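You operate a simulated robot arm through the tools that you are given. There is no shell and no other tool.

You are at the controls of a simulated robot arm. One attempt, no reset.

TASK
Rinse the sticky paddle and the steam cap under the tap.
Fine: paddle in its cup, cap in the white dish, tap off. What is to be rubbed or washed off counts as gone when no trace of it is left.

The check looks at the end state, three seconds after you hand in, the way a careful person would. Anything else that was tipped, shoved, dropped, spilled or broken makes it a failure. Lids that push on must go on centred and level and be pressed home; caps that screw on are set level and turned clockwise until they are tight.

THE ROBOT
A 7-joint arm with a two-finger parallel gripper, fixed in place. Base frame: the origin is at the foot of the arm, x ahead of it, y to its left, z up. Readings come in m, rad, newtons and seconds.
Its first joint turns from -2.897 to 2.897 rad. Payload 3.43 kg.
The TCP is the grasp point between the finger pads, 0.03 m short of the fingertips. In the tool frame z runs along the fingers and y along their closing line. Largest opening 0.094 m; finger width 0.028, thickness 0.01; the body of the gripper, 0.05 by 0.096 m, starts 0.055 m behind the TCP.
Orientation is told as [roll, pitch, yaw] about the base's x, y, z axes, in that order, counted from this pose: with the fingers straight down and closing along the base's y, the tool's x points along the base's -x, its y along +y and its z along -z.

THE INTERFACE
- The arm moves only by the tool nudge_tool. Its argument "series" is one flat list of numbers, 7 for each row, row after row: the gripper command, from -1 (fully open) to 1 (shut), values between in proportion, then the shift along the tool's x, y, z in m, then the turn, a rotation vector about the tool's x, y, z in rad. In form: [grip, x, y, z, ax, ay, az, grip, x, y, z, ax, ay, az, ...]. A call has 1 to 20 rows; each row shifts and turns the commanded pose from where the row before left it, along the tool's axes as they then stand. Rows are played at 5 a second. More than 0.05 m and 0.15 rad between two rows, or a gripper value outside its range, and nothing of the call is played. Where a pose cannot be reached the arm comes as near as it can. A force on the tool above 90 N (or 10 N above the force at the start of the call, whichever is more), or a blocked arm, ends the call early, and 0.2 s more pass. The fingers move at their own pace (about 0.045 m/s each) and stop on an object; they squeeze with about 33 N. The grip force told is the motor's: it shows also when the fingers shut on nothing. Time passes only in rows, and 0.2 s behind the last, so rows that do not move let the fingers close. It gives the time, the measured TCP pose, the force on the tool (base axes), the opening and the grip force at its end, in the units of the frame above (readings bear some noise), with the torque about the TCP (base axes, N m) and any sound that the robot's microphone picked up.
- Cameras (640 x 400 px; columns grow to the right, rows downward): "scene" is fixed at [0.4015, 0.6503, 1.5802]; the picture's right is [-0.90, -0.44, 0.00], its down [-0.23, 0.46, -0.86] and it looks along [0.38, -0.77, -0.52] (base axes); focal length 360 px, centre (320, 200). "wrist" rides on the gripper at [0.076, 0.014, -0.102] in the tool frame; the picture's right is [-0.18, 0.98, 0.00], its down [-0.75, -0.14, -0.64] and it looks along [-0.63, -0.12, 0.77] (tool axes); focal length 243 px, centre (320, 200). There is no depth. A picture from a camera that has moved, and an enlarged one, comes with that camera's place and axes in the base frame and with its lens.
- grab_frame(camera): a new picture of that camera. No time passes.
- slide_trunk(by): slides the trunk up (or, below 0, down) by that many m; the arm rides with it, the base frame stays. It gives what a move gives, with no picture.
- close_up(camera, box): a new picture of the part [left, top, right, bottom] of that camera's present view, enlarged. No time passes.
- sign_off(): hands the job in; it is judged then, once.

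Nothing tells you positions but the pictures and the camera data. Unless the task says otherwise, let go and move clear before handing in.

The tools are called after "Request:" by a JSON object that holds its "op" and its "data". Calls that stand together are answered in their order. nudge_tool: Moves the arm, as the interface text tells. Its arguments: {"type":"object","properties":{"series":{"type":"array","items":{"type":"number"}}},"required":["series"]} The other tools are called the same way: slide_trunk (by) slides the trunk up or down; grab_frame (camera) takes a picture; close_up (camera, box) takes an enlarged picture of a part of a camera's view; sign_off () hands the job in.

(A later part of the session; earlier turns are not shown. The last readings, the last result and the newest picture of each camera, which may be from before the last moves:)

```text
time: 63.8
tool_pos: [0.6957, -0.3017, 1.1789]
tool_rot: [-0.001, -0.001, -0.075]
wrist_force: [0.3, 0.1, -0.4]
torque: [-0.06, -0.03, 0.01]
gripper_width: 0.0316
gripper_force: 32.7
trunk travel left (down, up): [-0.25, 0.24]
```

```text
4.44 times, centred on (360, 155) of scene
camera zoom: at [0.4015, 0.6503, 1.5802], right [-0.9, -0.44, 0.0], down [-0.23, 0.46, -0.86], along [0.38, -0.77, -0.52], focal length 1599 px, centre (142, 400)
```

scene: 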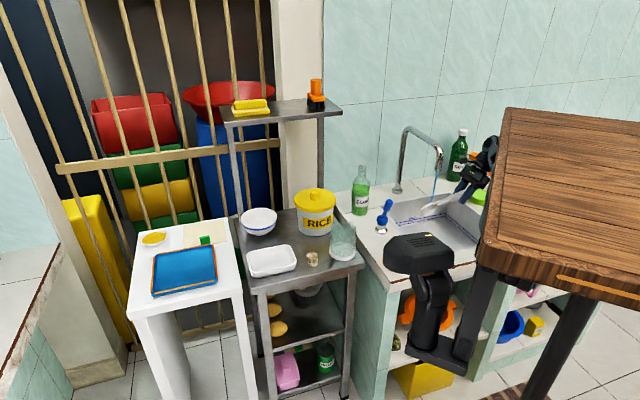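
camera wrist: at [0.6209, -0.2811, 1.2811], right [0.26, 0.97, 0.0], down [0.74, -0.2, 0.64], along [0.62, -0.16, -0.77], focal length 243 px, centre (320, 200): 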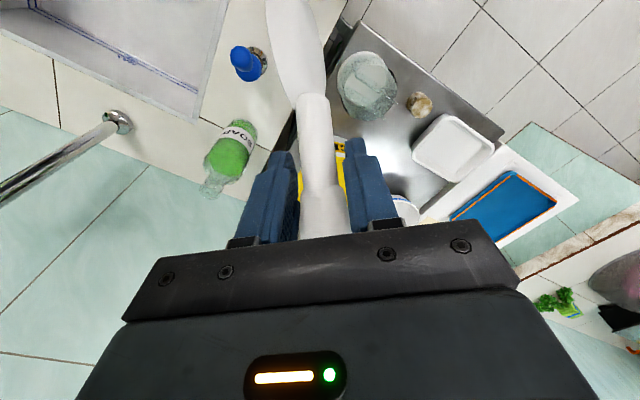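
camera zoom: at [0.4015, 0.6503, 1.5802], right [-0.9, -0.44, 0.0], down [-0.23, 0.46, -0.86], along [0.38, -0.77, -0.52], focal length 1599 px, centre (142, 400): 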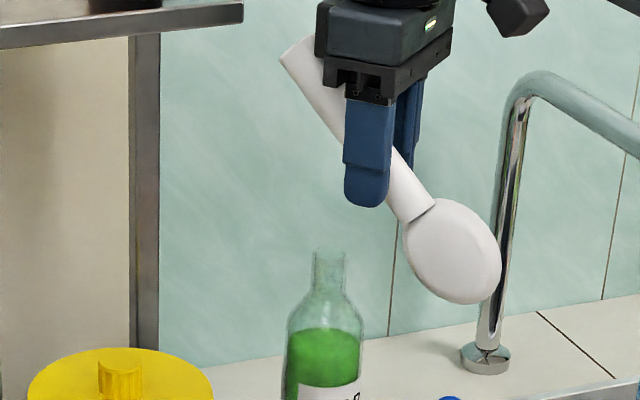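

The slot lies exactly along (0.7, 0.7), centre (0.752, -0.235), divider tops z≈0.912; the blade seems twisted some 15–20° in my grip, which jammed it. I'll return above the cup in the pick pose and judge the blade's twist from pictures.

Request:
{"op": "nudge_tool", "data": {"series": [1, -0.025, 0.035, 0, 0, 0, 0, 1, -0.025, 0.035, 0, 0, 0, 0, 1, 0, 0, 0, 0, 0, -0.13, 1, 0, 0, 0, 0, 0, -0.13, 1, 0, 0, 0, 0, 0, -0.13, 1, 0, 0, 0, 0, 0, -0.13, 1, 0, 0, 0, 0, 0, -0.13, 1, 0, 0, 0, 0, 0, -0.13, 1, 0, 0, 0, 0, -0.131, 0, 1, 0, 0, 0, 0, -0.131, 0, 1, 0, 0, 0, 0, -0.131, 0, 1, 0, 0, 0, 0, -0.131, 0, 1, 0, 0, 0, 0, -0.131, 0, 1, 0, 0, 0, 0, -0.131, 0, 1, 0, 0, 0, 0, 0, 0]}}

Request:
{"op": "close_up", "data": {"camera": "scene", "box": [310, 110, 390, 200]}}

Request:
{"op": "close_up", "data": {"camera": "wrist", "box": [220, 0, 400, 130]}}

```text
time: 67.0
tool_pos: [0.7512, -0.2353, 1.1809]
tool_rot: [-0.002, -0.789, 0.707]
wrist_force: [0.4, 0.6, -0.9]
torque: [0.0, -0.02, 0.0]
gripper_width: 0.031
gripper_force: 33.1
trunk travel left (down, up): [-0.25, 0.24]
```

```text
4.44 times, centred on (350, 155) of scene
camera zoom: at [0.4015, 0.6503, 1.5802], right [-0.9, -0.44, 0.0], down [-0.23, 0.46, -0.86], along [0.38, -0.77, -0.52], focal length 1599 px, centre (187, 400)
```

zoom: 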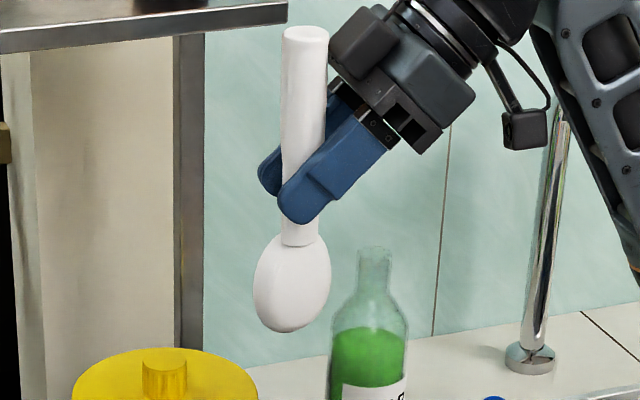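

```text
3.08 times, centred on (310, 65) of wrist
camera zoom: at [0.646, -0.3061, 1.1991], right [-0.54, 0.83, 0.13], down [0.15, -0.06, 0.99], along [0.83, 0.55, -0.09], focal length 746 px, centre (351, 615)
```

zoom: 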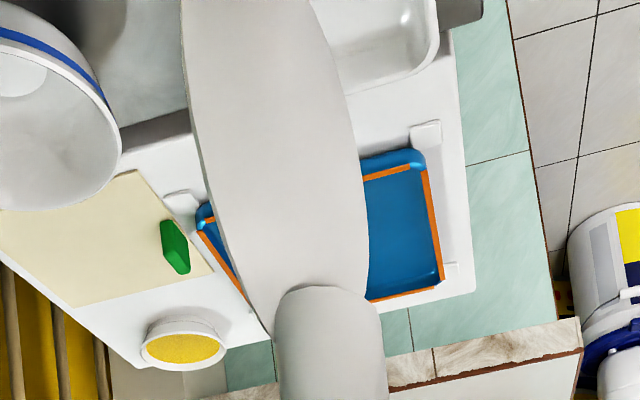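

From both cameras the paddle hangs with its blade twisted roughly 20–40° in the grip and leaning a few degrees. I'll rotate about the vertical in steps and compare the blade's outline to find its true orientation.

Request:
{"op": "nudge_tool", "data": {"series": [1, 0, 0, 0, 0.092, 0, 0.092, 1, 0, 0, 0, 0.092, 0, 0.092, 1, 0, 0, 0, 0, 0, 0]}}

Request:
{"op": "close_up", "data": {"camera": "scene", "box": [310, 110, 390, 200]}}

Request:
{"op": "nudge_tool", "data": {"series": [1, 0, 0, 0, 0.092, 0, 0.092, 1, 0, 0, 0, 0.092, 0, 0.092, 1, 0, 0, 0, 0, 0, 0]}}

Request:
{"op": "close_up", "data": {"camera": "scene", "box": [310, 110, 390, 200]}}

Request:
{"op": "nudge_tool", "data": {"series": [1, 0, 0, 0, 0.092, 0, 0.092, 1, 0, 0, 0, 0.092, 0, 0.092, 1, 0, 0, 0, 0, 0, 0]}}

Request:
{"op": "close_up", "data": {"camera": "scene", "box": [310, 110, 390, 200]}}

```text
time: 67.8
tool_pos: [0.7519, -0.237, 1.1802]
tool_rot: [0.001, -0.789, 0.443]
wrist_force: [-0.7, -0.3, -0.4]
torque: [0.0, 0.03, 0.0]
gripper_width: 0.0313
gripper_force: 33.2
trunk travel left (down, up): [-0.25, 0.24]
```

```text
4.44 times, centred on (350, 155) of scene
camera zoom: at [0.4015, 0.6503, 1.5802], right [-0.9, -0.44, 0.0], down [-0.23, 0.46, -0.86], along [0.38, -0.77, -0.52], focal length 1599 px, centre (187, 400)
```

zoom: 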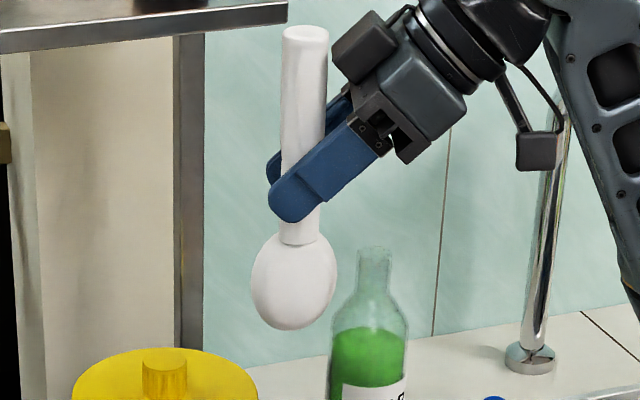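

```text
time: 68.6
tool_pos: [0.7514, -0.236, 1.1814]
tool_rot: [0.003, -0.79, 0.184]
wrist_force: [-0.4, -0.1, -0.4]
torque: [-0.02, -0.02, -0.01]
gripper_width: 0.0312
gripper_force: 32.9
trunk travel left (down, up): [-0.25, 0.24]
```

```text
4.44 times, centred on (350, 155) of scene
camera zoom: at [0.4015, 0.6503, 1.5802], right [-0.9, -0.44, 0.0], down [-0.23, 0.46, -0.86], along [0.38, -0.77, -0.52], focal length 1599 px, centre (187, 400)
```

zoom: 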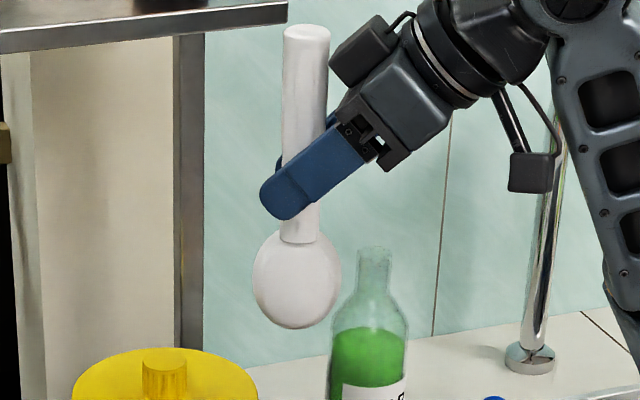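

```text
time: 69.4
tool_pos: [0.7514, -0.2365, 1.1811]
tool_rot: [0.002, -0.786, -0.078]
wrist_force: [-1.1, 0.5, -1.3]
torque: [0.01, 0.02, 0.0]
gripper_width: 0.0314
gripper_force: 33.2
trunk travel left (down, up): [-0.25, 0.24]
```

```text
4.44 times, centred on (350, 155) of scene
camera zoom: at [0.4015, 0.6503, 1.5802], right [-0.9, -0.44, 0.0], down [-0.23, 0.46, -0.86], along [0.38, -0.77, -0.52], focal length 1599 px, centre (187, 400)
```

zoom: 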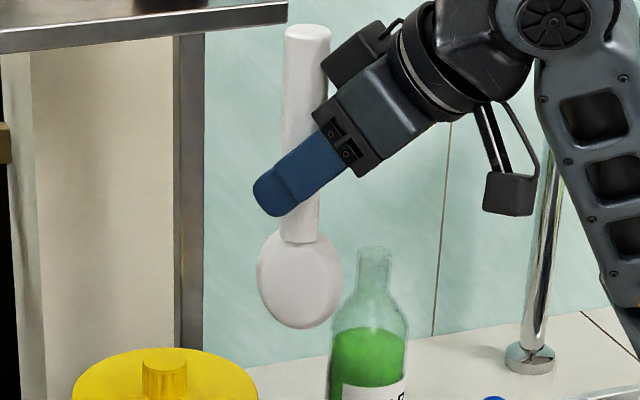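

The blade's face is within a few degrees of the slot at tool yaw ≈0.66, so the misfit is a small offset rather than a big twist. I'll return to that yaw and measure the blade relative to the handle.

Request:
{"op": "nudge_tool", "data": {"series": [1, 0, 0, 0, -0.092, 0, -0.092, 1, 0, 0, 0, -0.092, 0, -0.092, 1, 0, 0, 0, -0.092, 0, -0.092, 1, 0, 0, 0, -0.092, 0, -0.092, 1, 0, 0, 0, -0.092, 0, -0.092, 1, 0, 0, 0, -0.06, 0, -0.06, 1, 0, 0, 0, 0, 0, 0]}}

Request:
{"op": "close_up", "data": {"camera": "scene", "box": [325, 140, 365, 200]}}

Request:
{"op": "close_up", "data": {"camera": "wrist", "box": [220, 0, 400, 112]}}

Request:
{"op": "grab_frame", "data": {"camera": "wrist"}}

```text
time: 71.0
tool_pos: [0.7513, -0.2363, 1.1818]
tool_rot: [0.0, -0.79, 0.661]
wrist_force: [0.2, -0.2, -0.2]
torque: [-0.04, -0.02, 0.01]
gripper_width: 0.0309
gripper_force: 33.1
trunk travel left (down, up): [-0.25, 0.24]
```

```text
6.67 times, centred on (345, 170) of scene
camera zoom: at [0.4015, 0.6503, 1.5802], right [-0.9, -0.44, 0.0], down [-0.23, 0.46, -0.86], along [0.38, -0.77, -0.52], focal length 2398 px, centre (153, 400)
```

zoom: 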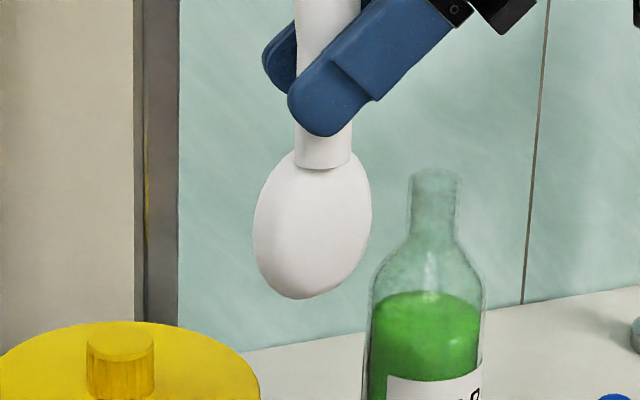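

```text
3.56 times, centred on (310, 56) of wrist
camera zoom: at [0.6431, -0.3022, 1.1988], right [-0.5, 0.86, 0.13], down [0.15, -0.06, 0.99], along [0.85, 0.51, -0.09], focal length 863 px, centre (356, 712)
```

zoom: 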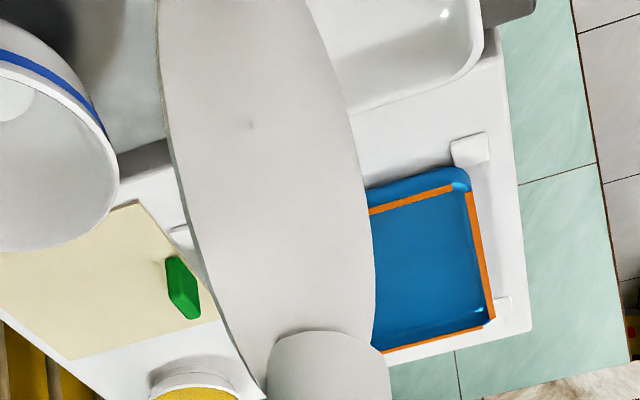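

```text
taken
camera wrist: at [0.6431, -0.3022, 1.1988], right [-0.5, 0.86, 0.13], down [0.15, -0.06, 0.99], along [0.85, 0.51, -0.09], focal length 243 px, centre (320, 200)
```

wrist: 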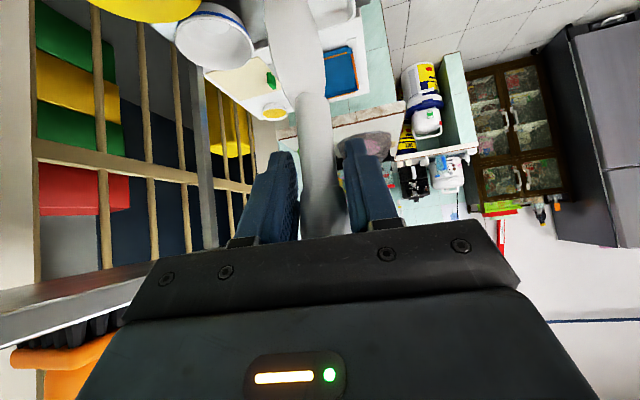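

I see the blade is a thick bowl, probably twisted about 13–15° in the grip. To measure this exactly I'll rotate so the fixed camera sees it edge-on.

Request:
{"op": "nudge_tool", "data": {"series": [1, 0, 0, 0, -0.092, 0, -0.092, 1, 0, 0, 0, -0.092, 0, -0.092, 1, 0, 0, 0, -0.092, 0, -0.092, 1, 0, 0, 0, -0.092, 0, -0.092, 1, 0, 0, 0, -0.092, 0, -0.092, 1, 0, 0, 0, -0.092, 0, -0.092, 1, 0, 0, 0, 0, 0, 0]}}

Request:
{"op": "close_up", "data": {"camera": "scene", "box": [325, 140, 365, 200]}}

Request:
{"op": "nudge_tool", "data": {"series": [1, 0, 0, 0, -0.092, 0, -0.092, 1, 0, 0, 0, -0.092, 0, -0.092, 1, 0, 0, 0, 0, 0, 0]}}

Request:
{"op": "close_up", "data": {"camera": "scene", "box": [325, 140, 365, 200]}}

```text
time: 72.6
tool_pos: [0.751, -0.2358, 1.1802]
tool_rot: [-0.003, -0.787, 1.444]
wrist_force: [-0.4, 0.2, -0.7]
torque: [0.03, -0.02, 0.02]
gripper_width: 0.0314
gripper_force: 32.9
trunk travel left (down, up): [-0.25, 0.24]
```

```text
6.67 times, centred on (345, 170) of scene
camera zoom: at [0.4015, 0.6503, 1.5802], right [-0.9, -0.44, 0.0], down [-0.23, 0.46, -0.86], along [0.38, -0.77, -0.52], focal length 2398 px, centre (153, 400)
```

zoom: 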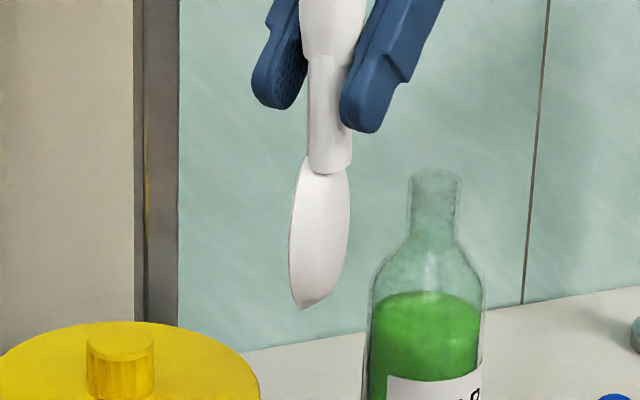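

```text
time: 73.4
tool_pos: [0.7524, -0.2364, 1.181]
tool_rot: [-0.004, -0.786, 1.704]
wrist_force: [-0.7, 0.0, -0.4]
torque: [-0.01, 0.01, -0.03]
gripper_width: 0.0314
gripper_force: 32.7
trunk travel left (down, up): [-0.25, 0.24]
```

```text
6.67 times, centred on (345, 170) of scene
camera zoom: at [0.4015, 0.6503, 1.5802], right [-0.9, -0.44, 0.0], down [-0.23, 0.46, -0.86], along [0.38, -0.77, -0.52], focal length 2398 px, centre (153, 400)
```

zoom: 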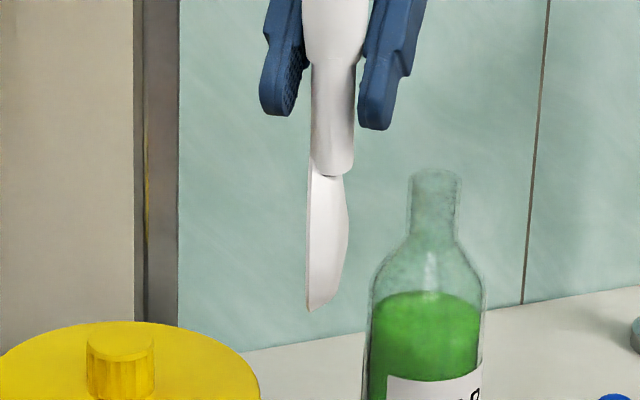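

Edge-on, the bowl is about 18 mm thick and twisted 13.9° relative to the pads, so yaw 0.543 aligns it with the slot. I'll rotate to that and then set the position over the slot centre.

Request:
{"op": "nudge_tool", "data": {"series": [1, 0, 0, 0, 0.0912, 0, 0.0912, 1, 0, 0, 0, 0.0912, 0, 0.0912, 1, 0, 0, 0, 0.0912, 0, 0.0912, 1, 0, 0, 0, 0.0912, 0, 0.0912, 1, 0, 0, 0, 0.0912, 0, 0.0912, 1, 0, 0, 0, 0.0912, 0, 0.0912, 1, 0, 0, 0, 0.0912, 0, 0.0912, 1, 0, 0, 0, 0.0912, 0, 0.0912, 1, 0, 0, 0, 0.0912, 0, 0.0912, 1, 0, 0, 0, 0, 0, 0]}}

Request:
{"op": "close_up", "data": {"camera": "wrist", "box": [220, 0, 400, 112]}}

Request:
{"op": "close_up", "data": {"camera": "scene", "box": [315, 120, 375, 270]}}

```text
time: 75.6
tool_pos: [0.7521, -0.2355, 1.18]
tool_rot: [0.001, -0.788, 0.538]
wrist_force: [-1.1, 0.8, -0.2]
torque: [-0.02, 0.0, 0.05]
gripper_width: 0.031
gripper_force: 33.4
trunk travel left (down, up): [-0.25, 0.24]
```

```text
3.56 times, centred on (310, 56) of wrist
camera zoom: at [0.6353, -0.2875, 1.1989], right [-0.39, 0.91, 0.13], down [0.14, -0.08, 0.99], along [0.91, 0.4, -0.09], focal length 863 px, centre (356, 712)
```

zoom: 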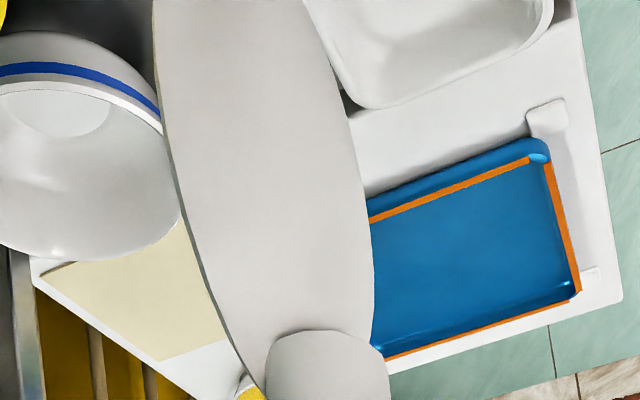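

```text
2.67 times, centred on (345, 195) of scene
camera zoom: at [0.4015, 0.6503, 1.5802], right [-0.9, -0.44, 0.0], down [-0.23, 0.46, -0.86], along [0.38, -0.77, -0.52], focal length 959 px, centre (253, 213)
```

zoom: 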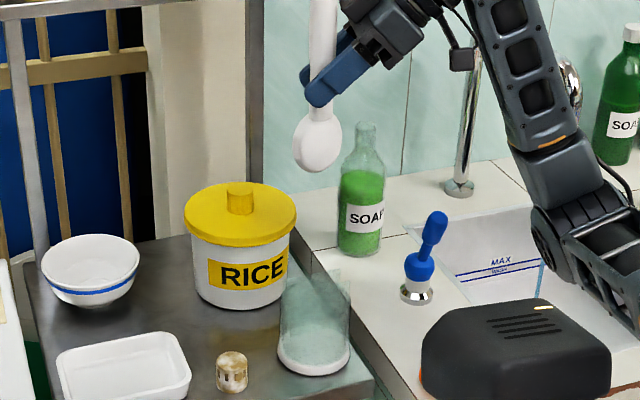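

Now shifting 3 mm onto the slot centre and lowering until the blade bottom is about 2 cm above the dividers.

Request:
{"op": "nudge_tool", "data": {"series": [1, 0.0021, 0.001, -0.0021, 0, 0, 0, 1, 0.03, 0, 0.03, 0, 0, 0, 1, 0.03, 0, 0.03, 0, 0, 0, 1, 0.029, 0, 0.029, 0, 0, 0, 1, 0, 0, 0, 0, 0, 0]}}

Request:
{"op": "close_up", "data": {"camera": "scene", "box": [325, 190, 371, 260]}}

```text
time: 76.8
tool_pos: [0.7499, -0.2363, 1.0545]
tool_rot: [-0.001, -0.786, 0.54]
wrist_force: [0.6, -0.2, -0.2]
torque: [-0.04, 0.01, 0.04]
gripper_width: 0.0312
gripper_force: 33.1
trunk travel left (down, up): [-0.25, 0.24]
```

```text
5.71 times, centred on (348, 225) of scene
camera zoom: at [0.4015, 0.6503, 1.5802], right [-0.9, -0.44, 0.0], down [-0.23, 0.46, -0.86], along [0.38, -0.77, -0.52], focal length 2056 px, centre (160, 57)
```

zoom: 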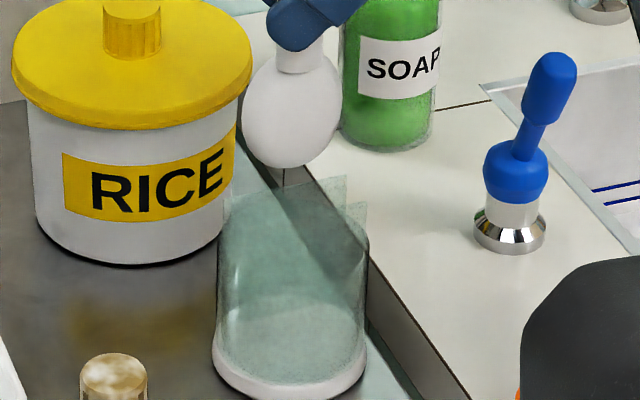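

The blade hangs centred over the slot. I'll lower in small steps and watch the force.

Request:
{"op": "nudge_tool", "data": {"series": [1, 0.0071, 0, 0.0071, 0, 0, 0, 1, 0.0071, 0, 0.0071, 0, 0, 0, 1, 0, 0, 0, 0, 0, 0]}}

Request:
{"op": "nudge_tool", "data": {"series": [1, 0.0057, 0, 0.0057, 0, 0, 0, 1, 0, 0, 0, 0, 0, 0]}}

Request:
{"op": "nudge_tool", "data": {"series": [1, 0.0057, 0, 0.0057, 0, 0, 0, 1, 0, 0, 0, 0, 0, 0]}}

Request:
{"op": "close_up", "data": {"camera": "scene", "box": [325, 190, 371, 260]}}

```text
time: 77.6
tool_pos: [0.7496, -0.2362, 1.0348]
tool_rot: [-0.001, -0.789, 0.539]
wrist_force: [-0.4, 0.8, -1.3]
torque: [-0.02, 0.02, -0.02]
gripper_width: 0.0313
gripper_force: 33.4
trunk travel left (down, up): [-0.25, 0.24]
```

```text
time: 78.2
tool_pos: [0.7504, -0.236, 1.026]
tool_rot: [0.0, -0.788, 0.539]
wrist_force: [0.2, 1.0, -1.3]
torque: [0.01, -0.03, -0.05]
gripper_width: 0.0311
gripper_force: 32.7
trunk travel left (down, up): [-0.25, 0.24]
```

```text
time: 78.8
tool_pos: [0.7481, -0.2368, 1.0214]
tool_rot: [-0.008, -0.789, 0.542]
wrist_force: [0.5, 0.2, -1.2]
torque: [-0.01, 0.0, -0.02]
gripper_width: 0.0311
gripper_force: 32.9
trunk travel left (down, up): [-0.25, 0.24]
```

```text
5.71 times, centred on (348, 225) of scene
camera zoom: at [0.4015, 0.6503, 1.5802], right [-0.9, -0.44, 0.0], down [-0.23, 0.46, -0.86], along [0.38, -0.77, -0.52], focal length 2056 px, centre (160, 57)
```

zoom: 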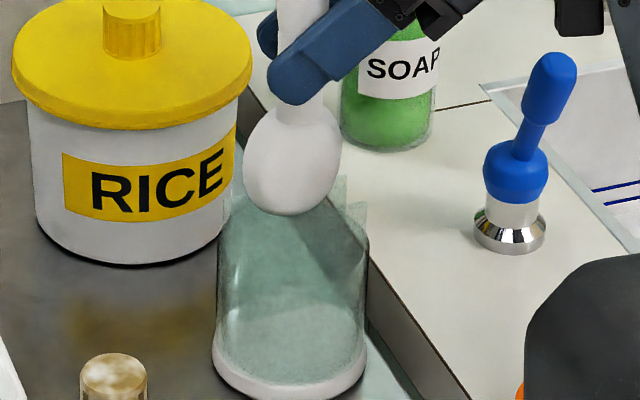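

No contact so far with the blade tip just into the slot. Continuing in small steps.

Request:
{"op": "nudge_tool", "data": {"series": [1, 0.0057, 0, 0.0057, 0, 0, 0, 1, 0, 0, 0, 0, 0, 0]}}

Request:
{"op": "nudge_tool", "data": {"series": [1, 0.0057, 0, 0.0057, 0, 0, 0, 1, 0, 0, 0, 0, 0, 0]}}

Request:
{"op": "nudge_tool", "data": {"series": [1, 0.0057, 0, 0.0057, 0, 0, 0, 1, 0, 0, 0, 0, 0, 0]}}

Request:
{"op": "close_up", "data": {"camera": "scene", "box": [325, 190, 371, 260]}}

```text
time: 79.4
tool_pos: [0.7455, -0.2335, 1.0059]
tool_rot: [0.011, -0.787, 0.53]
wrist_force: [0.3, -0.6, -0.1]
torque: [-0.01, 0.01, 0.0]
gripper_width: 0.0313
gripper_force: 33.3
trunk travel left (down, up): [-0.25, 0.24]
```

```text
time: 80.0
tool_pos: [0.746, -0.238, 1.0065]
tool_rot: [-0.008, -0.791, 0.541]
wrist_force: [-0.4, -0.4, -1.2]
torque: [-0.03, -0.01, -0.03]
gripper_width: 0.0315
gripper_force: 33.4
trunk travel left (down, up): [-0.25, 0.24]
```

```text
time: 80.6
tool_pos: [0.7499, -0.2334, 0.9941]
tool_rot: [-0.002, -0.786, 0.544]
wrist_force: [0.2, -0.8, -0.6]
torque: [-0.02, -0.06, 0.03]
gripper_width: 0.0311
gripper_force: 33.0
trunk travel left (down, up): [-0.25, 0.24]
```

```text
5.71 times, centred on (348, 225) of scene
camera zoom: at [0.4015, 0.6503, 1.5802], right [-0.9, -0.44, 0.0], down [-0.23, 0.46, -0.86], along [0.38, -0.77, -0.52], focal length 2056 px, centre (160, 57)
```

zoom: 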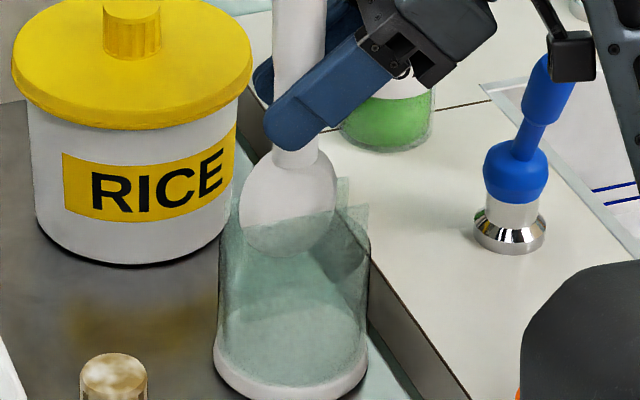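

The blade is sliding into the slot without resistance. Continuing down.

Request:
{"op": "nudge_tool", "data": {"series": [1, 0.005, 0, 0.005, 0, 0, 0, 1, 0.003, 0, 0.003, 0, 0, 0, 1, 0, 0, 0, 0, 0, 0]}}

Request:
{"op": "nudge_tool", "data": {"series": [1, 0.005, 0, 0.005, 0, 0, 0, 1, 0.003, 0, 0.003, 0, 0, 0, 1, 0, 0, 0, 0, 0, 0]}}

Request:
{"op": "close_up", "data": {"camera": "scene", "box": [325, 180, 371, 260]}}

```text
time: 81.4
tool_pos: [0.749, -0.2361, 0.982]
tool_rot: [0.001, -0.788, 0.538]
wrist_force: [0.3, -0.4, -0.9]
torque: [-0.01, 0.0, -0.03]
gripper_width: 0.0312
gripper_force: 32.7
trunk travel left (down, up): [-0.25, 0.24]
```

```text
time: 82.2
tool_pos: [0.7488, -0.2366, 0.971]
tool_rot: [0.0, -0.789, 0.54]
wrist_force: [0.3, 0.4, 0.2]
torque: [-0.01, 0.0, 0.0]
gripper_width: 0.0308
gripper_force: 32.9
trunk travel left (down, up): [-0.25, 0.24]
```

```text
5.00 times, centred on (348, 220) of scene
camera zoom: at [0.4015, 0.6503, 1.5802], right [-0.9, -0.44, 0.0], down [-0.23, 0.46, -0.86], along [0.38, -0.77, -0.52], focal length 1799 px, centre (180, 100)
```

zoom: 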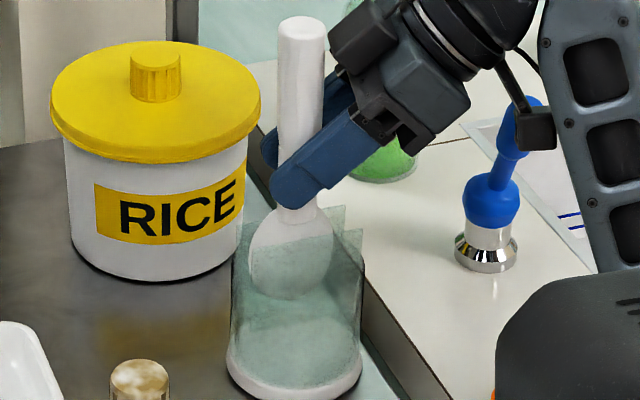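

Going down another 16 mm, leaving the fingertips just clear of the dividers.

Request:
{"op": "nudge_tool", "data": {"series": [1, 0.005, 0, 0.005, 0, 0, 0, 1, 0.004, 0, 0.004, 0, 0, 0, 1, 0.002, 0, 0.002, 0, 0, 0, 1, 0, 0, 0, 0, 0, 0]}}

Request:
{"op": "close_up", "data": {"camera": "scene", "box": [325, 180, 371, 260]}}

Request:
{"op": "grab_frame", "data": {"camera": "wrist"}}

```text
time: 83.2
tool_pos: [0.7484, -0.2356, 0.955]
tool_rot: [0.0, -0.786, 0.539]
wrist_force: [-1.0, 0.5, -1.1]
torque: [-0.01, 0.05, -0.01]
gripper_width: 0.0313
gripper_force: 33.2
trunk travel left (down, up): [-0.25, 0.24]
```

```text
5.00 times, centred on (348, 220) of scene
camera zoom: at [0.4015, 0.6503, 1.5802], right [-0.9, -0.44, 0.0], down [-0.23, 0.46, -0.86], along [0.38, -0.77, -0.52], focal length 1799 px, centre (180, 100)
```

zoom: 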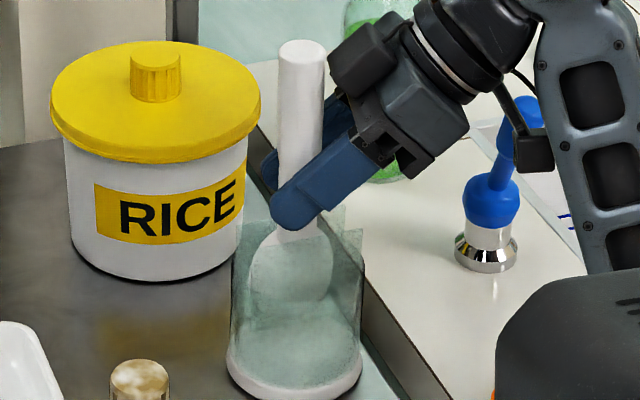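

```text
taken
camera wrist: at [0.6335, -0.2885, 0.974], right [-0.39, 0.91, 0.13], down [0.14, -0.08, 0.99], along [0.91, 0.41, -0.09], focal length 243 px, centre (320, 200)
```

wrist: 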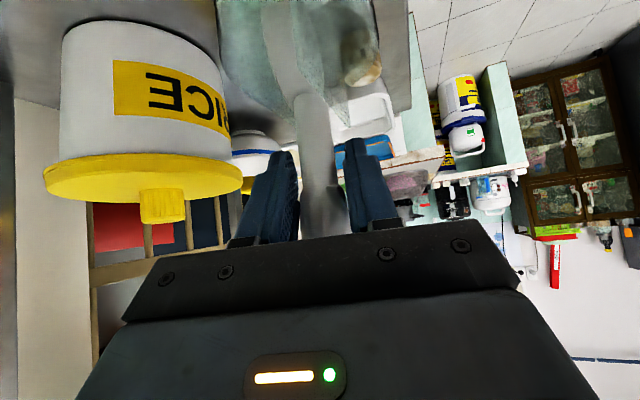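

Lowering 6 mm more, then opening gently so the paddle settles the last centimetre inside its slot.

Request:
{"op": "nudge_tool", "data": {"series": [1, 0.0042, 0, 0.0042, 0, 0, 0, 0.5, 0, 0, 0, 0, 0, 0, 0.25, 0, 0, 0, 0, 0, 0, 0.0, 0, 0, 0, 0, 0, 0, -0.2, 0, 0, 0, 0, 0, 0, -0.2, 0, 0, 0, 0, 0, 0]}}

Request:
{"op": "close_up", "data": {"camera": "scene", "box": [325, 180, 371, 260]}}

Request:
{"op": "grab_frame", "data": {"camera": "wrist"}}

```text
time: 84.6
tool_pos: [0.7491, -0.2365, 0.9505]
tool_rot: [0.0, -0.789, 0.541]
wrist_force: [0.6, 0.7, -0.1]
torque: [-0.03, 0.04, -0.02]
gripper_width: 0.0561
gripper_force: 0.1
trunk travel left (down, up): [-0.25, 0.24]
```

```text
5.00 times, centred on (348, 220) of scene
camera zoom: at [0.4015, 0.6503, 1.5802], right [-0.9, -0.44, 0.0], down [-0.23, 0.46, -0.86], along [0.38, -0.77, -0.52], focal length 1799 px, centre (180, 100)
```

zoom: 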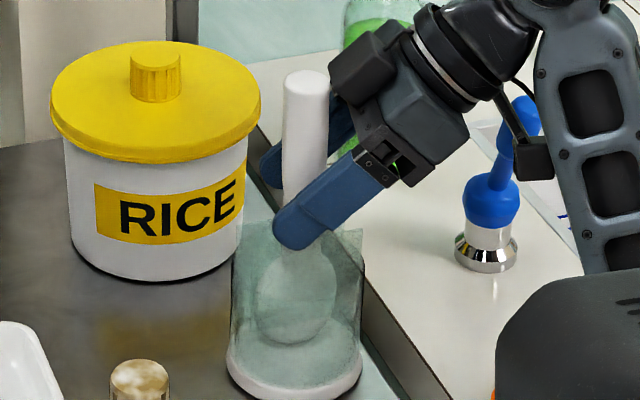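

```text
taken
camera wrist: at [0.6329, -0.2885, 0.9682], right [-0.39, 0.91, 0.13], down [0.14, -0.08, 0.99], along [0.91, 0.41, -0.09], focal length 243 px, centre (320, 200)
```

wrist: 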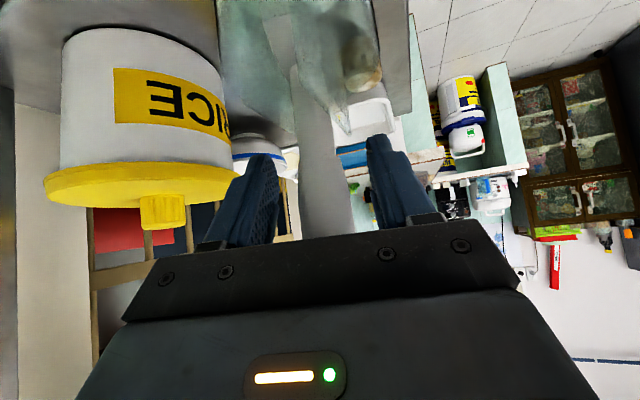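

The paddle dropped home into its slot, standing as before. Now backing out along the fingers.

Request:
{"op": "nudge_tool", "data": {"series": [-0.2, 0, 0, -0.02, 0, 0, 0, -0.2, 0, 0, -0.03, 0, 0, 0, -0.2, 0, 0, -0.04, 0, 0, 0, -0.2, 0, 0, -0.04, 0, 0, 0, -0.2, -0.03, 0, -0.03, 0, 0, 0, -0.2, -0.03, 0, -0.03, 0, 0, 0, -0.2, 0, 0, 0, 0, 0, 0]}}

Request:
{"op": "close_up", "data": {"camera": "scene", "box": [310, 170, 390, 270]}}

Request:
{"op": "grab_frame", "data": {"camera": "wrist"}}

Request:
{"op": "grab_frame", "data": {"camera": "scene"}}

```text
time: 86.2
tool_pos: [0.6693, -0.2839, 1.1249]
tool_rot: [0.001, -0.789, 0.539]
wrist_force: [-0.4, 0.1, 0.4]
torque: [0.0, 0.03, 0.01]
gripper_width: 0.0563
gripper_force: 0.0
trunk travel left (down, up): [-0.25, 0.24]
```

```text
4.00 times, centred on (350, 220) of scene
camera zoom: at [0.4015, 0.6503, 1.5802], right [-0.9, -0.44, 0.0], down [-0.23, 0.46, -0.86], along [0.38, -0.77, -0.52], focal length 1439 px, centre (200, 120)
```

zoom: 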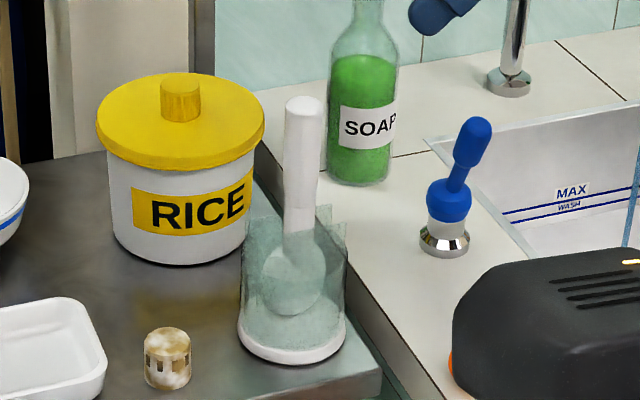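

```text
taken
camera wrist: at [0.554, -0.336, 1.1432], right [-0.39, 0.91, 0.13], down [0.14, -0.08, 0.99], along [0.91, 0.41, -0.09], focal length 243 px, centre (320, 200)
```

wrist: 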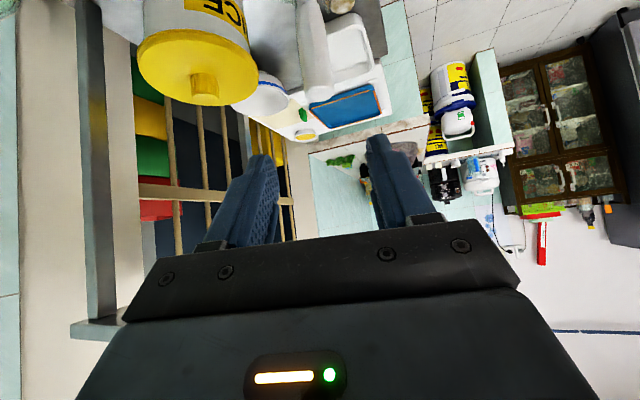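

```text
taken
```

scene: 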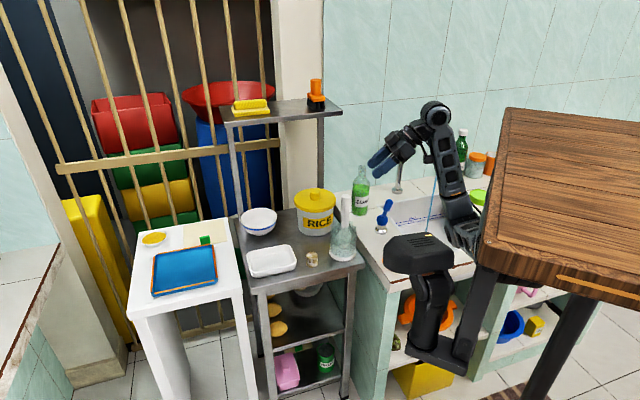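

The paddle stands clean in its cup. Next the cap: I'll straighten the tool and move to view it from above.

Request:
{"op": "nudge_tool", "data": {"series": [-1, 0, 0, 0, 0, 0.1315, 0, -1, 0, 0, 0, 0, 0.1315, 0, -1, 0, 0, 0, 0, 0.1315, 0, -1, 0, 0, 0, 0, 0.1315, 0, -1, 0, 0, 0, 0, 0.1315, 0, -1, 0, 0, 0, 0, 0.1315, 0, -1, 0, 0, 0, 0, 0, 0.135, -1, 0, 0, 0, 0, 0, 0.135, -1, 0, 0, 0, 0, 0, 0.135, -1, 0, 0, 0, 0, 0, 0.135, -1, -0.015, 0.045, 0, 0, 0, 0, -1, -0.015, 0.045, 0, 0, 0, 0, -1, -0.015, 0.045, 0, 0, 0, 0]}}

Request:
{"op": "grab_frame", "data": {"camera": "wrist"}}

Request:
{"op": "close_up", "data": {"camera": "scene", "box": [240, 200, 360, 290]}}

```text
time: 89.0
tool_pos: [0.7136, -0.1487, 1.1258]
tool_rot: [0.0, -0.001, -0.002]
wrist_force: [-0.6, -0.2, 0.3]
torque: [0.03, -0.04, 0.01]
gripper_width: 0.094
gripper_force: 0.0
trunk travel left (down, up): [-0.25, 0.24]
```

```text
taken
camera wrist: at [0.6373, -0.1337, 1.2279], right [0.19, 0.98, 0.0], down [0.75, -0.14, 0.64], along [0.63, -0.12, -0.77], focal length 243 px, centre (320, 200)
```

wrist: 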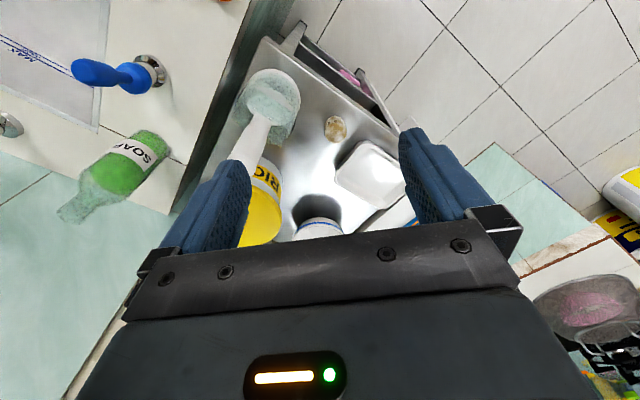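

```text
4.44 times, centred on (300, 245) of scene
camera zoom: at [0.4015, 0.6503, 1.5802], right [-0.9, -0.44, 0.0], down [-0.23, 0.46, -0.86], along [0.38, -0.77, -0.52], focal length 1599 px, centre (409, 0)
```

zoom: 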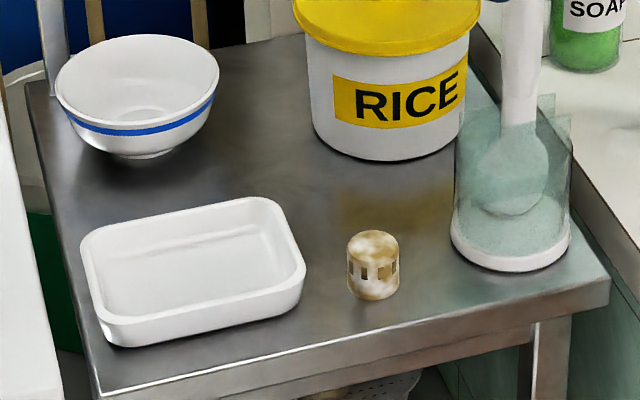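

The cap stands about 3 cm from the dish. I'll refine its position from the wrist camera.

Request:
{"op": "close_up", "data": {"camera": "wrist", "box": [280, 90, 420, 210]}}

```text
3.33 times, centred on (350, 150) of wrist
camera zoom: at [0.6373, -0.1337, 1.2279], right [0.19, 0.98, 0.0], down [0.75, -0.14, 0.64], along [0.63, -0.12, -0.77], focal length 809 px, centre (220, 367)
```

zoom: 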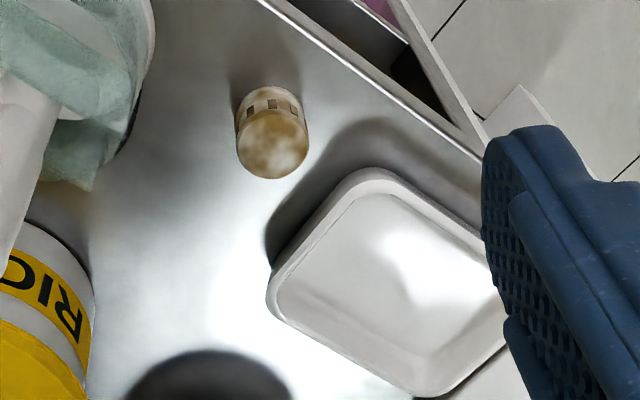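

Cap confirmed at (0.820, -0.140). Moving above it with the tool turned 0.4 rad so the fingers avoid the dish and the camera clears the paddle.

Request:
{"op": "nudge_tool", "data": {"series": [-0.4, -0.0213, 0.0017, 0.04, 0, 0, 0, -0.4, -0.0213, 0.0017, 0.04, 0, 0, 0, -0.4, -0.0213, 0.0017, 0.04, 0, 0, 0, -0.4, -0.0213, 0.0017, 0.04, 0, 0, 0, -0.4, -0.0213, 0.0017, 0.04, 0, 0, 0, -0.4, 0, 0, 0, 0, 0, -0.133, -0.4, 0, 0, 0, 0, 0, -0.133, -0.4, 0, 0, 0, 0, 0, -0.133, -0.4, 0, 0, 0, 0, 0, 0]}}

Request:
{"op": "grab_frame", "data": {"camera": "wrist"}}

Request:
{"op": "close_up", "data": {"camera": "scene", "box": [260, 160, 380, 290]}}

```text
time: 91.0
tool_pos: [0.8194, -0.1413, 0.927]
tool_rot: [0.0, 0.0, 0.4]
wrist_force: [0.2, 0.0, 0.3]
torque: [-0.01, -0.01, -0.01]
gripper_width: 0.0658
gripper_force: 0.0
trunk travel left (down, up): [-0.25, 0.24]
```

```text
taken
camera wrist: at [0.7454, -0.1575, 1.0294], right [-0.21, 0.98, 0.0], down [0.75, 0.16, 0.64], along [0.63, 0.14, -0.77], focal length 243 px, centre (320, 200)
```

wrist: 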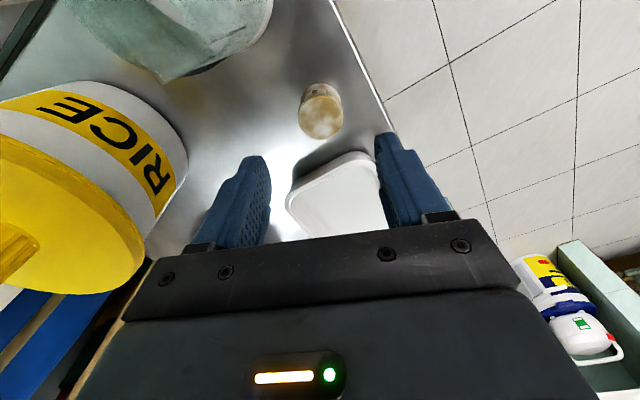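

```text
3.08 times, centred on (320, 225) of scene
camera zoom: at [0.4015, 0.6503, 1.5802], right [-0.9, -0.44, 0.0], down [-0.23, 0.46, -0.86], along [0.38, -0.77, -0.52], focal length 1107 px, centre (320, 123)
```

zoom: 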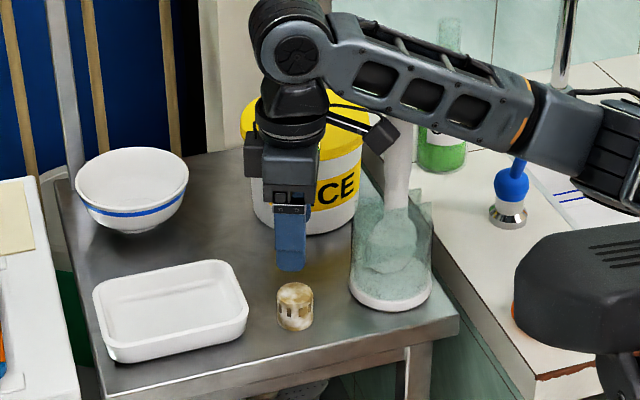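

Cap is centred below. Descending and closing on it.

Request:
{"op": "nudge_tool", "data": {"series": [-0.4, 0, 0, 0.035, 0, 0, 0, -0.4, 0, 0, 0.035, 0, 0, 0, -0.4, 0, 0, 0.02, 0, 0, 0, -0.4, 0, 0, 0, 0, 0, 0]}}

Request:
{"op": "close_up", "data": {"camera": "scene", "box": [260, 190, 380, 290]}}

Request:
{"op": "grab_frame", "data": {"camera": "wrist"}}

```text
time: 92.0
tool_pos: [0.8201, -0.1418, 0.8366]
tool_rot: [0.001, 0.0, 0.398]
wrist_force: [1.0, -1.1, 0.7]
torque: [-0.01, 0.02, 0.0]
gripper_width: 0.0657
gripper_force: 0.2
trunk travel left (down, up): [-0.25, 0.24]
```

```text
4.00 times, centred on (320, 240) of scene
camera zoom: at [0.4015, 0.6503, 1.5802], right [-0.9, -0.44, 0.0], down [-0.23, 0.46, -0.86], along [0.38, -0.77, -0.52], focal length 1439 px, centre (320, 40)
```

zoom: 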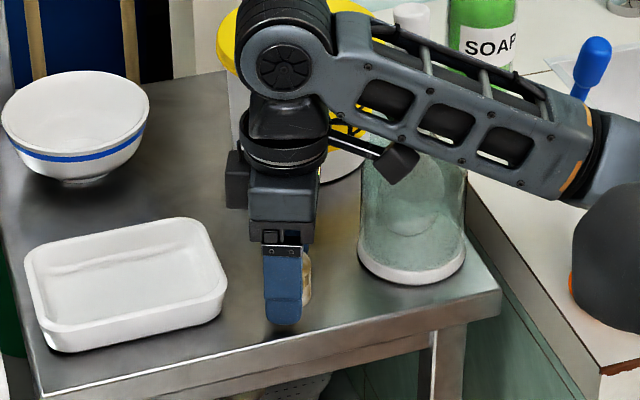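

```text
taken
camera wrist: at [0.745, -0.1574, 0.9384], right [-0.21, 0.98, 0.0], down [0.75, 0.16, 0.64], along [0.63, 0.14, -0.77], focal length 243 px, centre (320, 200)
```

wrist: 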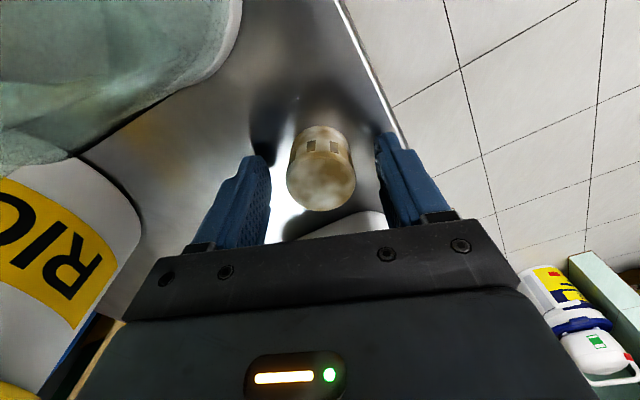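

Centred. Closing and lifting a little.

Request:
{"op": "nudge_tool", "data": {"series": [0.0, 0, 0, 0, 0, 0, 0, 0.5, 0, 0, 0, 0, 0, 0, 0.8, 0, 0, 0, 0, 0, 0, 0.8, 0, 0, 0, 0, 0, 0, 0.8, 0, 0, -0.02, 0, 0, 0, 0.8, 0, 0, -0.04, 0, 0, 0, 0.8, 0, 0, -0.04, 0, 0, 0, 0.8, 0, 0, -0.04, 0, 0, 0, 0.8, 0, 0, -0.04, 0, 0, 0, 0.8, 0, 0, 0, 0, 0, 0]}}

Request:
{"op": "grab_frame", "data": {"camera": "wrist"}}

Request:
{"op": "close_up", "data": {"camera": "scene", "box": [260, 130, 380, 270]}}

```text
time: 94.2
tool_pos: [0.822, -0.141, 1.0159]
tool_rot: [0.0, 0.0, 0.398]
wrist_force: [-0.1, -0.6, -0.3]
torque: [0.03, 0.02, 0.02]
gripper_width: 0.0373
gripper_force: 33.1
trunk travel left (down, up): [-0.25, 0.24]
```

```text
taken
camera wrist: at [0.746, -0.1573, 1.1196], right [-0.21, 0.98, 0.0], down [0.75, 0.16, 0.64], along [0.63, 0.14, -0.77], focal length 243 px, centre (320, 200)
```

wrist: 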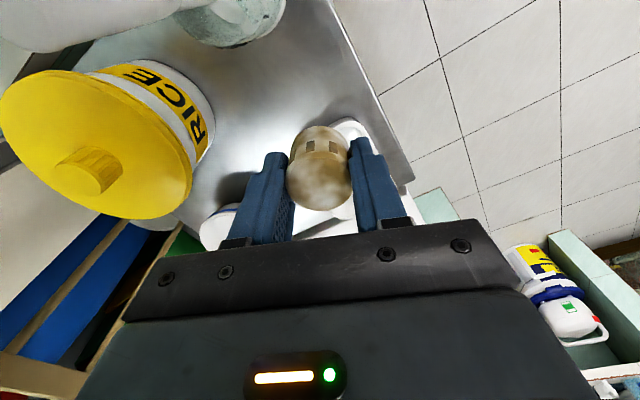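

```text
2.86 times, centred on (320, 200) of scene
camera zoom: at [0.4015, 0.6503, 1.5802], right [-0.9, -0.44, 0.0], down [-0.23, 0.46, -0.86], along [0.38, -0.77, -0.52], focal length 1028 px, centre (320, 200)
```

zoom: 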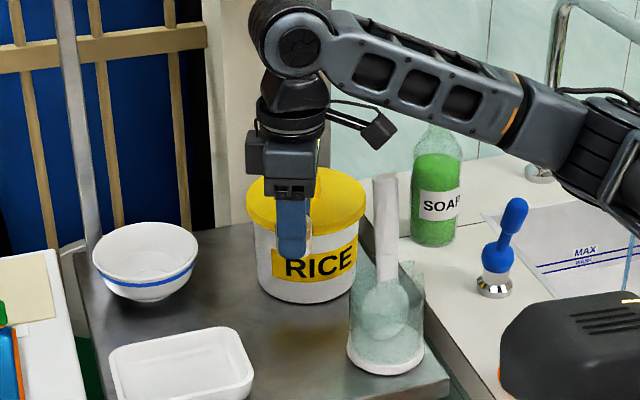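

Cap is held upright. I'll raise it and carry it to the front of the sink.

Request:
{"op": "nudge_tool", "data": {"series": [0.8, 0, 0, -0.046, 0, 0, 0, 0.8, 0, 0, -0.046, 0, 0, 0, 0.8, 0, 0, -0.046, 0, 0, 0, 0.8, 0, 0, -0.046, 0, 0, 0, 0.8, 0.0413, -0.018, 0, 0, 0, 0, 0.8, 0.0413, -0.018, 0, 0, 0, 0, 0.8, 0.0413, -0.018, 0, 0, 0, 0, 0.8, 0.0413, -0.018, 0, 0, 0, 0, 0.8, 0.0413, -0.018, 0, 0, 0, 0, 0.8, 0.0413, -0.018, 0, 0, 0, 0, 0.8, 0.0413, -0.018, 0, 0, 0, 0, 0.8, 0.0413, -0.018, 0, 0, 0, 0, 0.8, 0.0413, -0.018, 0, 0, 0, 0, 0.8, 0.0413, -0.018, 0, 0, 0, 0, 0.8, 0.0413, -0.018, 0, 0, 0, 0]}}

Request:
{"op": "nudge_tool", "data": {"series": [0.8, 0, 0, 0, 0, 0, -0.128, 0.8, 0, 0, 0, 0, 0, -0.128, 0.8, 0, 0, 0, 0, 0, -0.128, 0.8, 0, 0, 0, 0, -0.131, 0, 0.8, 0, 0, 0, 0, -0.131, 0, 0.8, 0, 0, 0, 0, -0.131, 0, 0.8, 0, 0, 0, 0, -0.131, 0, 0.8, 0, 0, 0, 0, -0.131, 0, 0.8, 0, 0, 0, 0, -0.131, 0, 0.8, 0, 0, 0, 0, -0.131, 0, 0.8, 0, 0, 0, 0, -0.131, 0]}}

Request:
{"op": "grab_frame", "data": {"camera": "scene"}}

Request:
{"op": "grab_frame", "data": {"camera": "wrist"}}

```text
time: 97.4
tool_pos: [0.4789, -0.4992, 1.1979]
tool_rot: [0.0, 0.002, 0.401]
wrist_force: [0.2, -0.2, 0.0]
torque: [-0.01, 0.02, 0.0]
gripper_width: 0.0372
gripper_force: 32.7
trunk travel left (down, up): [-0.25, 0.24]
```

```text
time: 99.8
tool_pos: [0.4787, -0.4986, 1.2013]
tool_rot: [0.002, -1.049, 0.782]
wrist_force: [-0.1, 0.5, -0.4]
torque: [-0.02, 0.01, -0.03]
gripper_width: 0.0372
gripper_force: 32.3
trunk travel left (down, up): [-0.25, 0.24]
```

```text
taken
```

scene: 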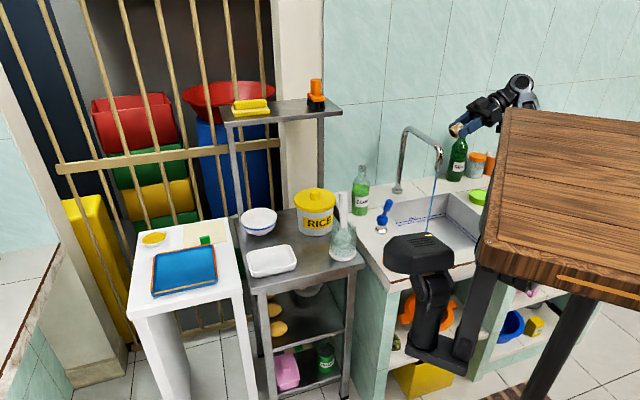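

```text
taken
camera wrist: at [0.3794, -0.5776, 1.186], right [-0.63, 0.76, 0.16], down [-0.03, -0.23, 0.97], along [0.78, 0.61, 0.17], focal length 243 px, centre (320, 200)
```

wrist: 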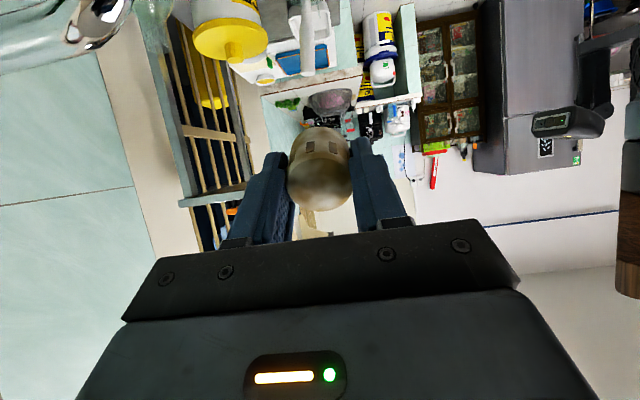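

The tilted pose works here too. Moving to the left of the stream, then down.

Request:
{"op": "nudge_tool", "data": {"series": [0.8, 0.0183, -0.0194, -0.0316, 0, 0, 0, 0.8, 0.0183, -0.0194, -0.0316, 0, 0, 0, 0.8, 0.0183, -0.0194, -0.0316, 0, 0, 0, 0.8, 0.0183, -0.0194, -0.0316, 0, 0, 0, 0.8, 0.0371, 0, 0.0214, 0, 0, 0, 0.8, 0.0371, 0, 0.0214, 0, 0, 0, 0.8, 0.0371, 0, 0.0214, 0, 0, 0, 0.8, 0.0371, 0, 0.0214, 0, 0, 0, 0.8, 0.0371, 0, 0.0214, 0, 0, 0, 0.8, 0, 0, 0, 0, 0, 0]}}

Request:
{"op": "close_up", "data": {"camera": "scene", "box": [380, 100, 520, 250]}}

Request:
{"op": "grab_frame", "data": {"camera": "wrist"}}

```text
time: 102.0
tool_pos: [0.433, -0.6071, 0.9616]
tool_rot: [-0.001, -1.047, 0.782]
wrist_force: [0.4, 0.2, -0.3]
torque: [-0.03, 0.03, -0.01]
gripper_width: 0.0371
gripper_force: 32.9
out of reach, approached as far as the arm can: row 3, 4
trunk travel left (down, up): [-0.25, 0.24]
```

```text
2.67 times, centred on (450, 175) of scene
camera zoom: at [0.4015, 0.6503, 1.5802], right [-0.9, -0.44, 0.0], down [-0.23, 0.46, -0.86], along [0.38, -0.77, -0.52], focal length 959 px, centre (-27, 267)
```

zoom: 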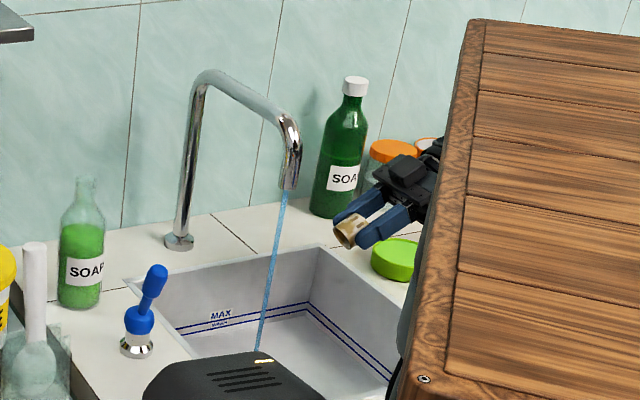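

```text
taken
camera wrist: at [0.3322, -0.6861, 0.9476], right [-0.63, 0.76, 0.16], down [-0.03, -0.23, 0.97], along [0.78, 0.61, 0.16], focal length 243 px, centre (320, 200)
```

wrist: 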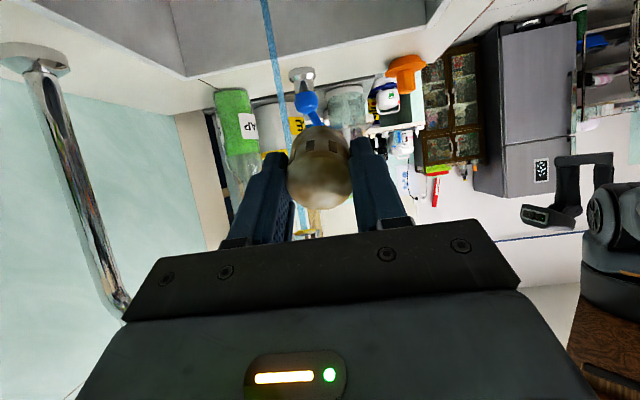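

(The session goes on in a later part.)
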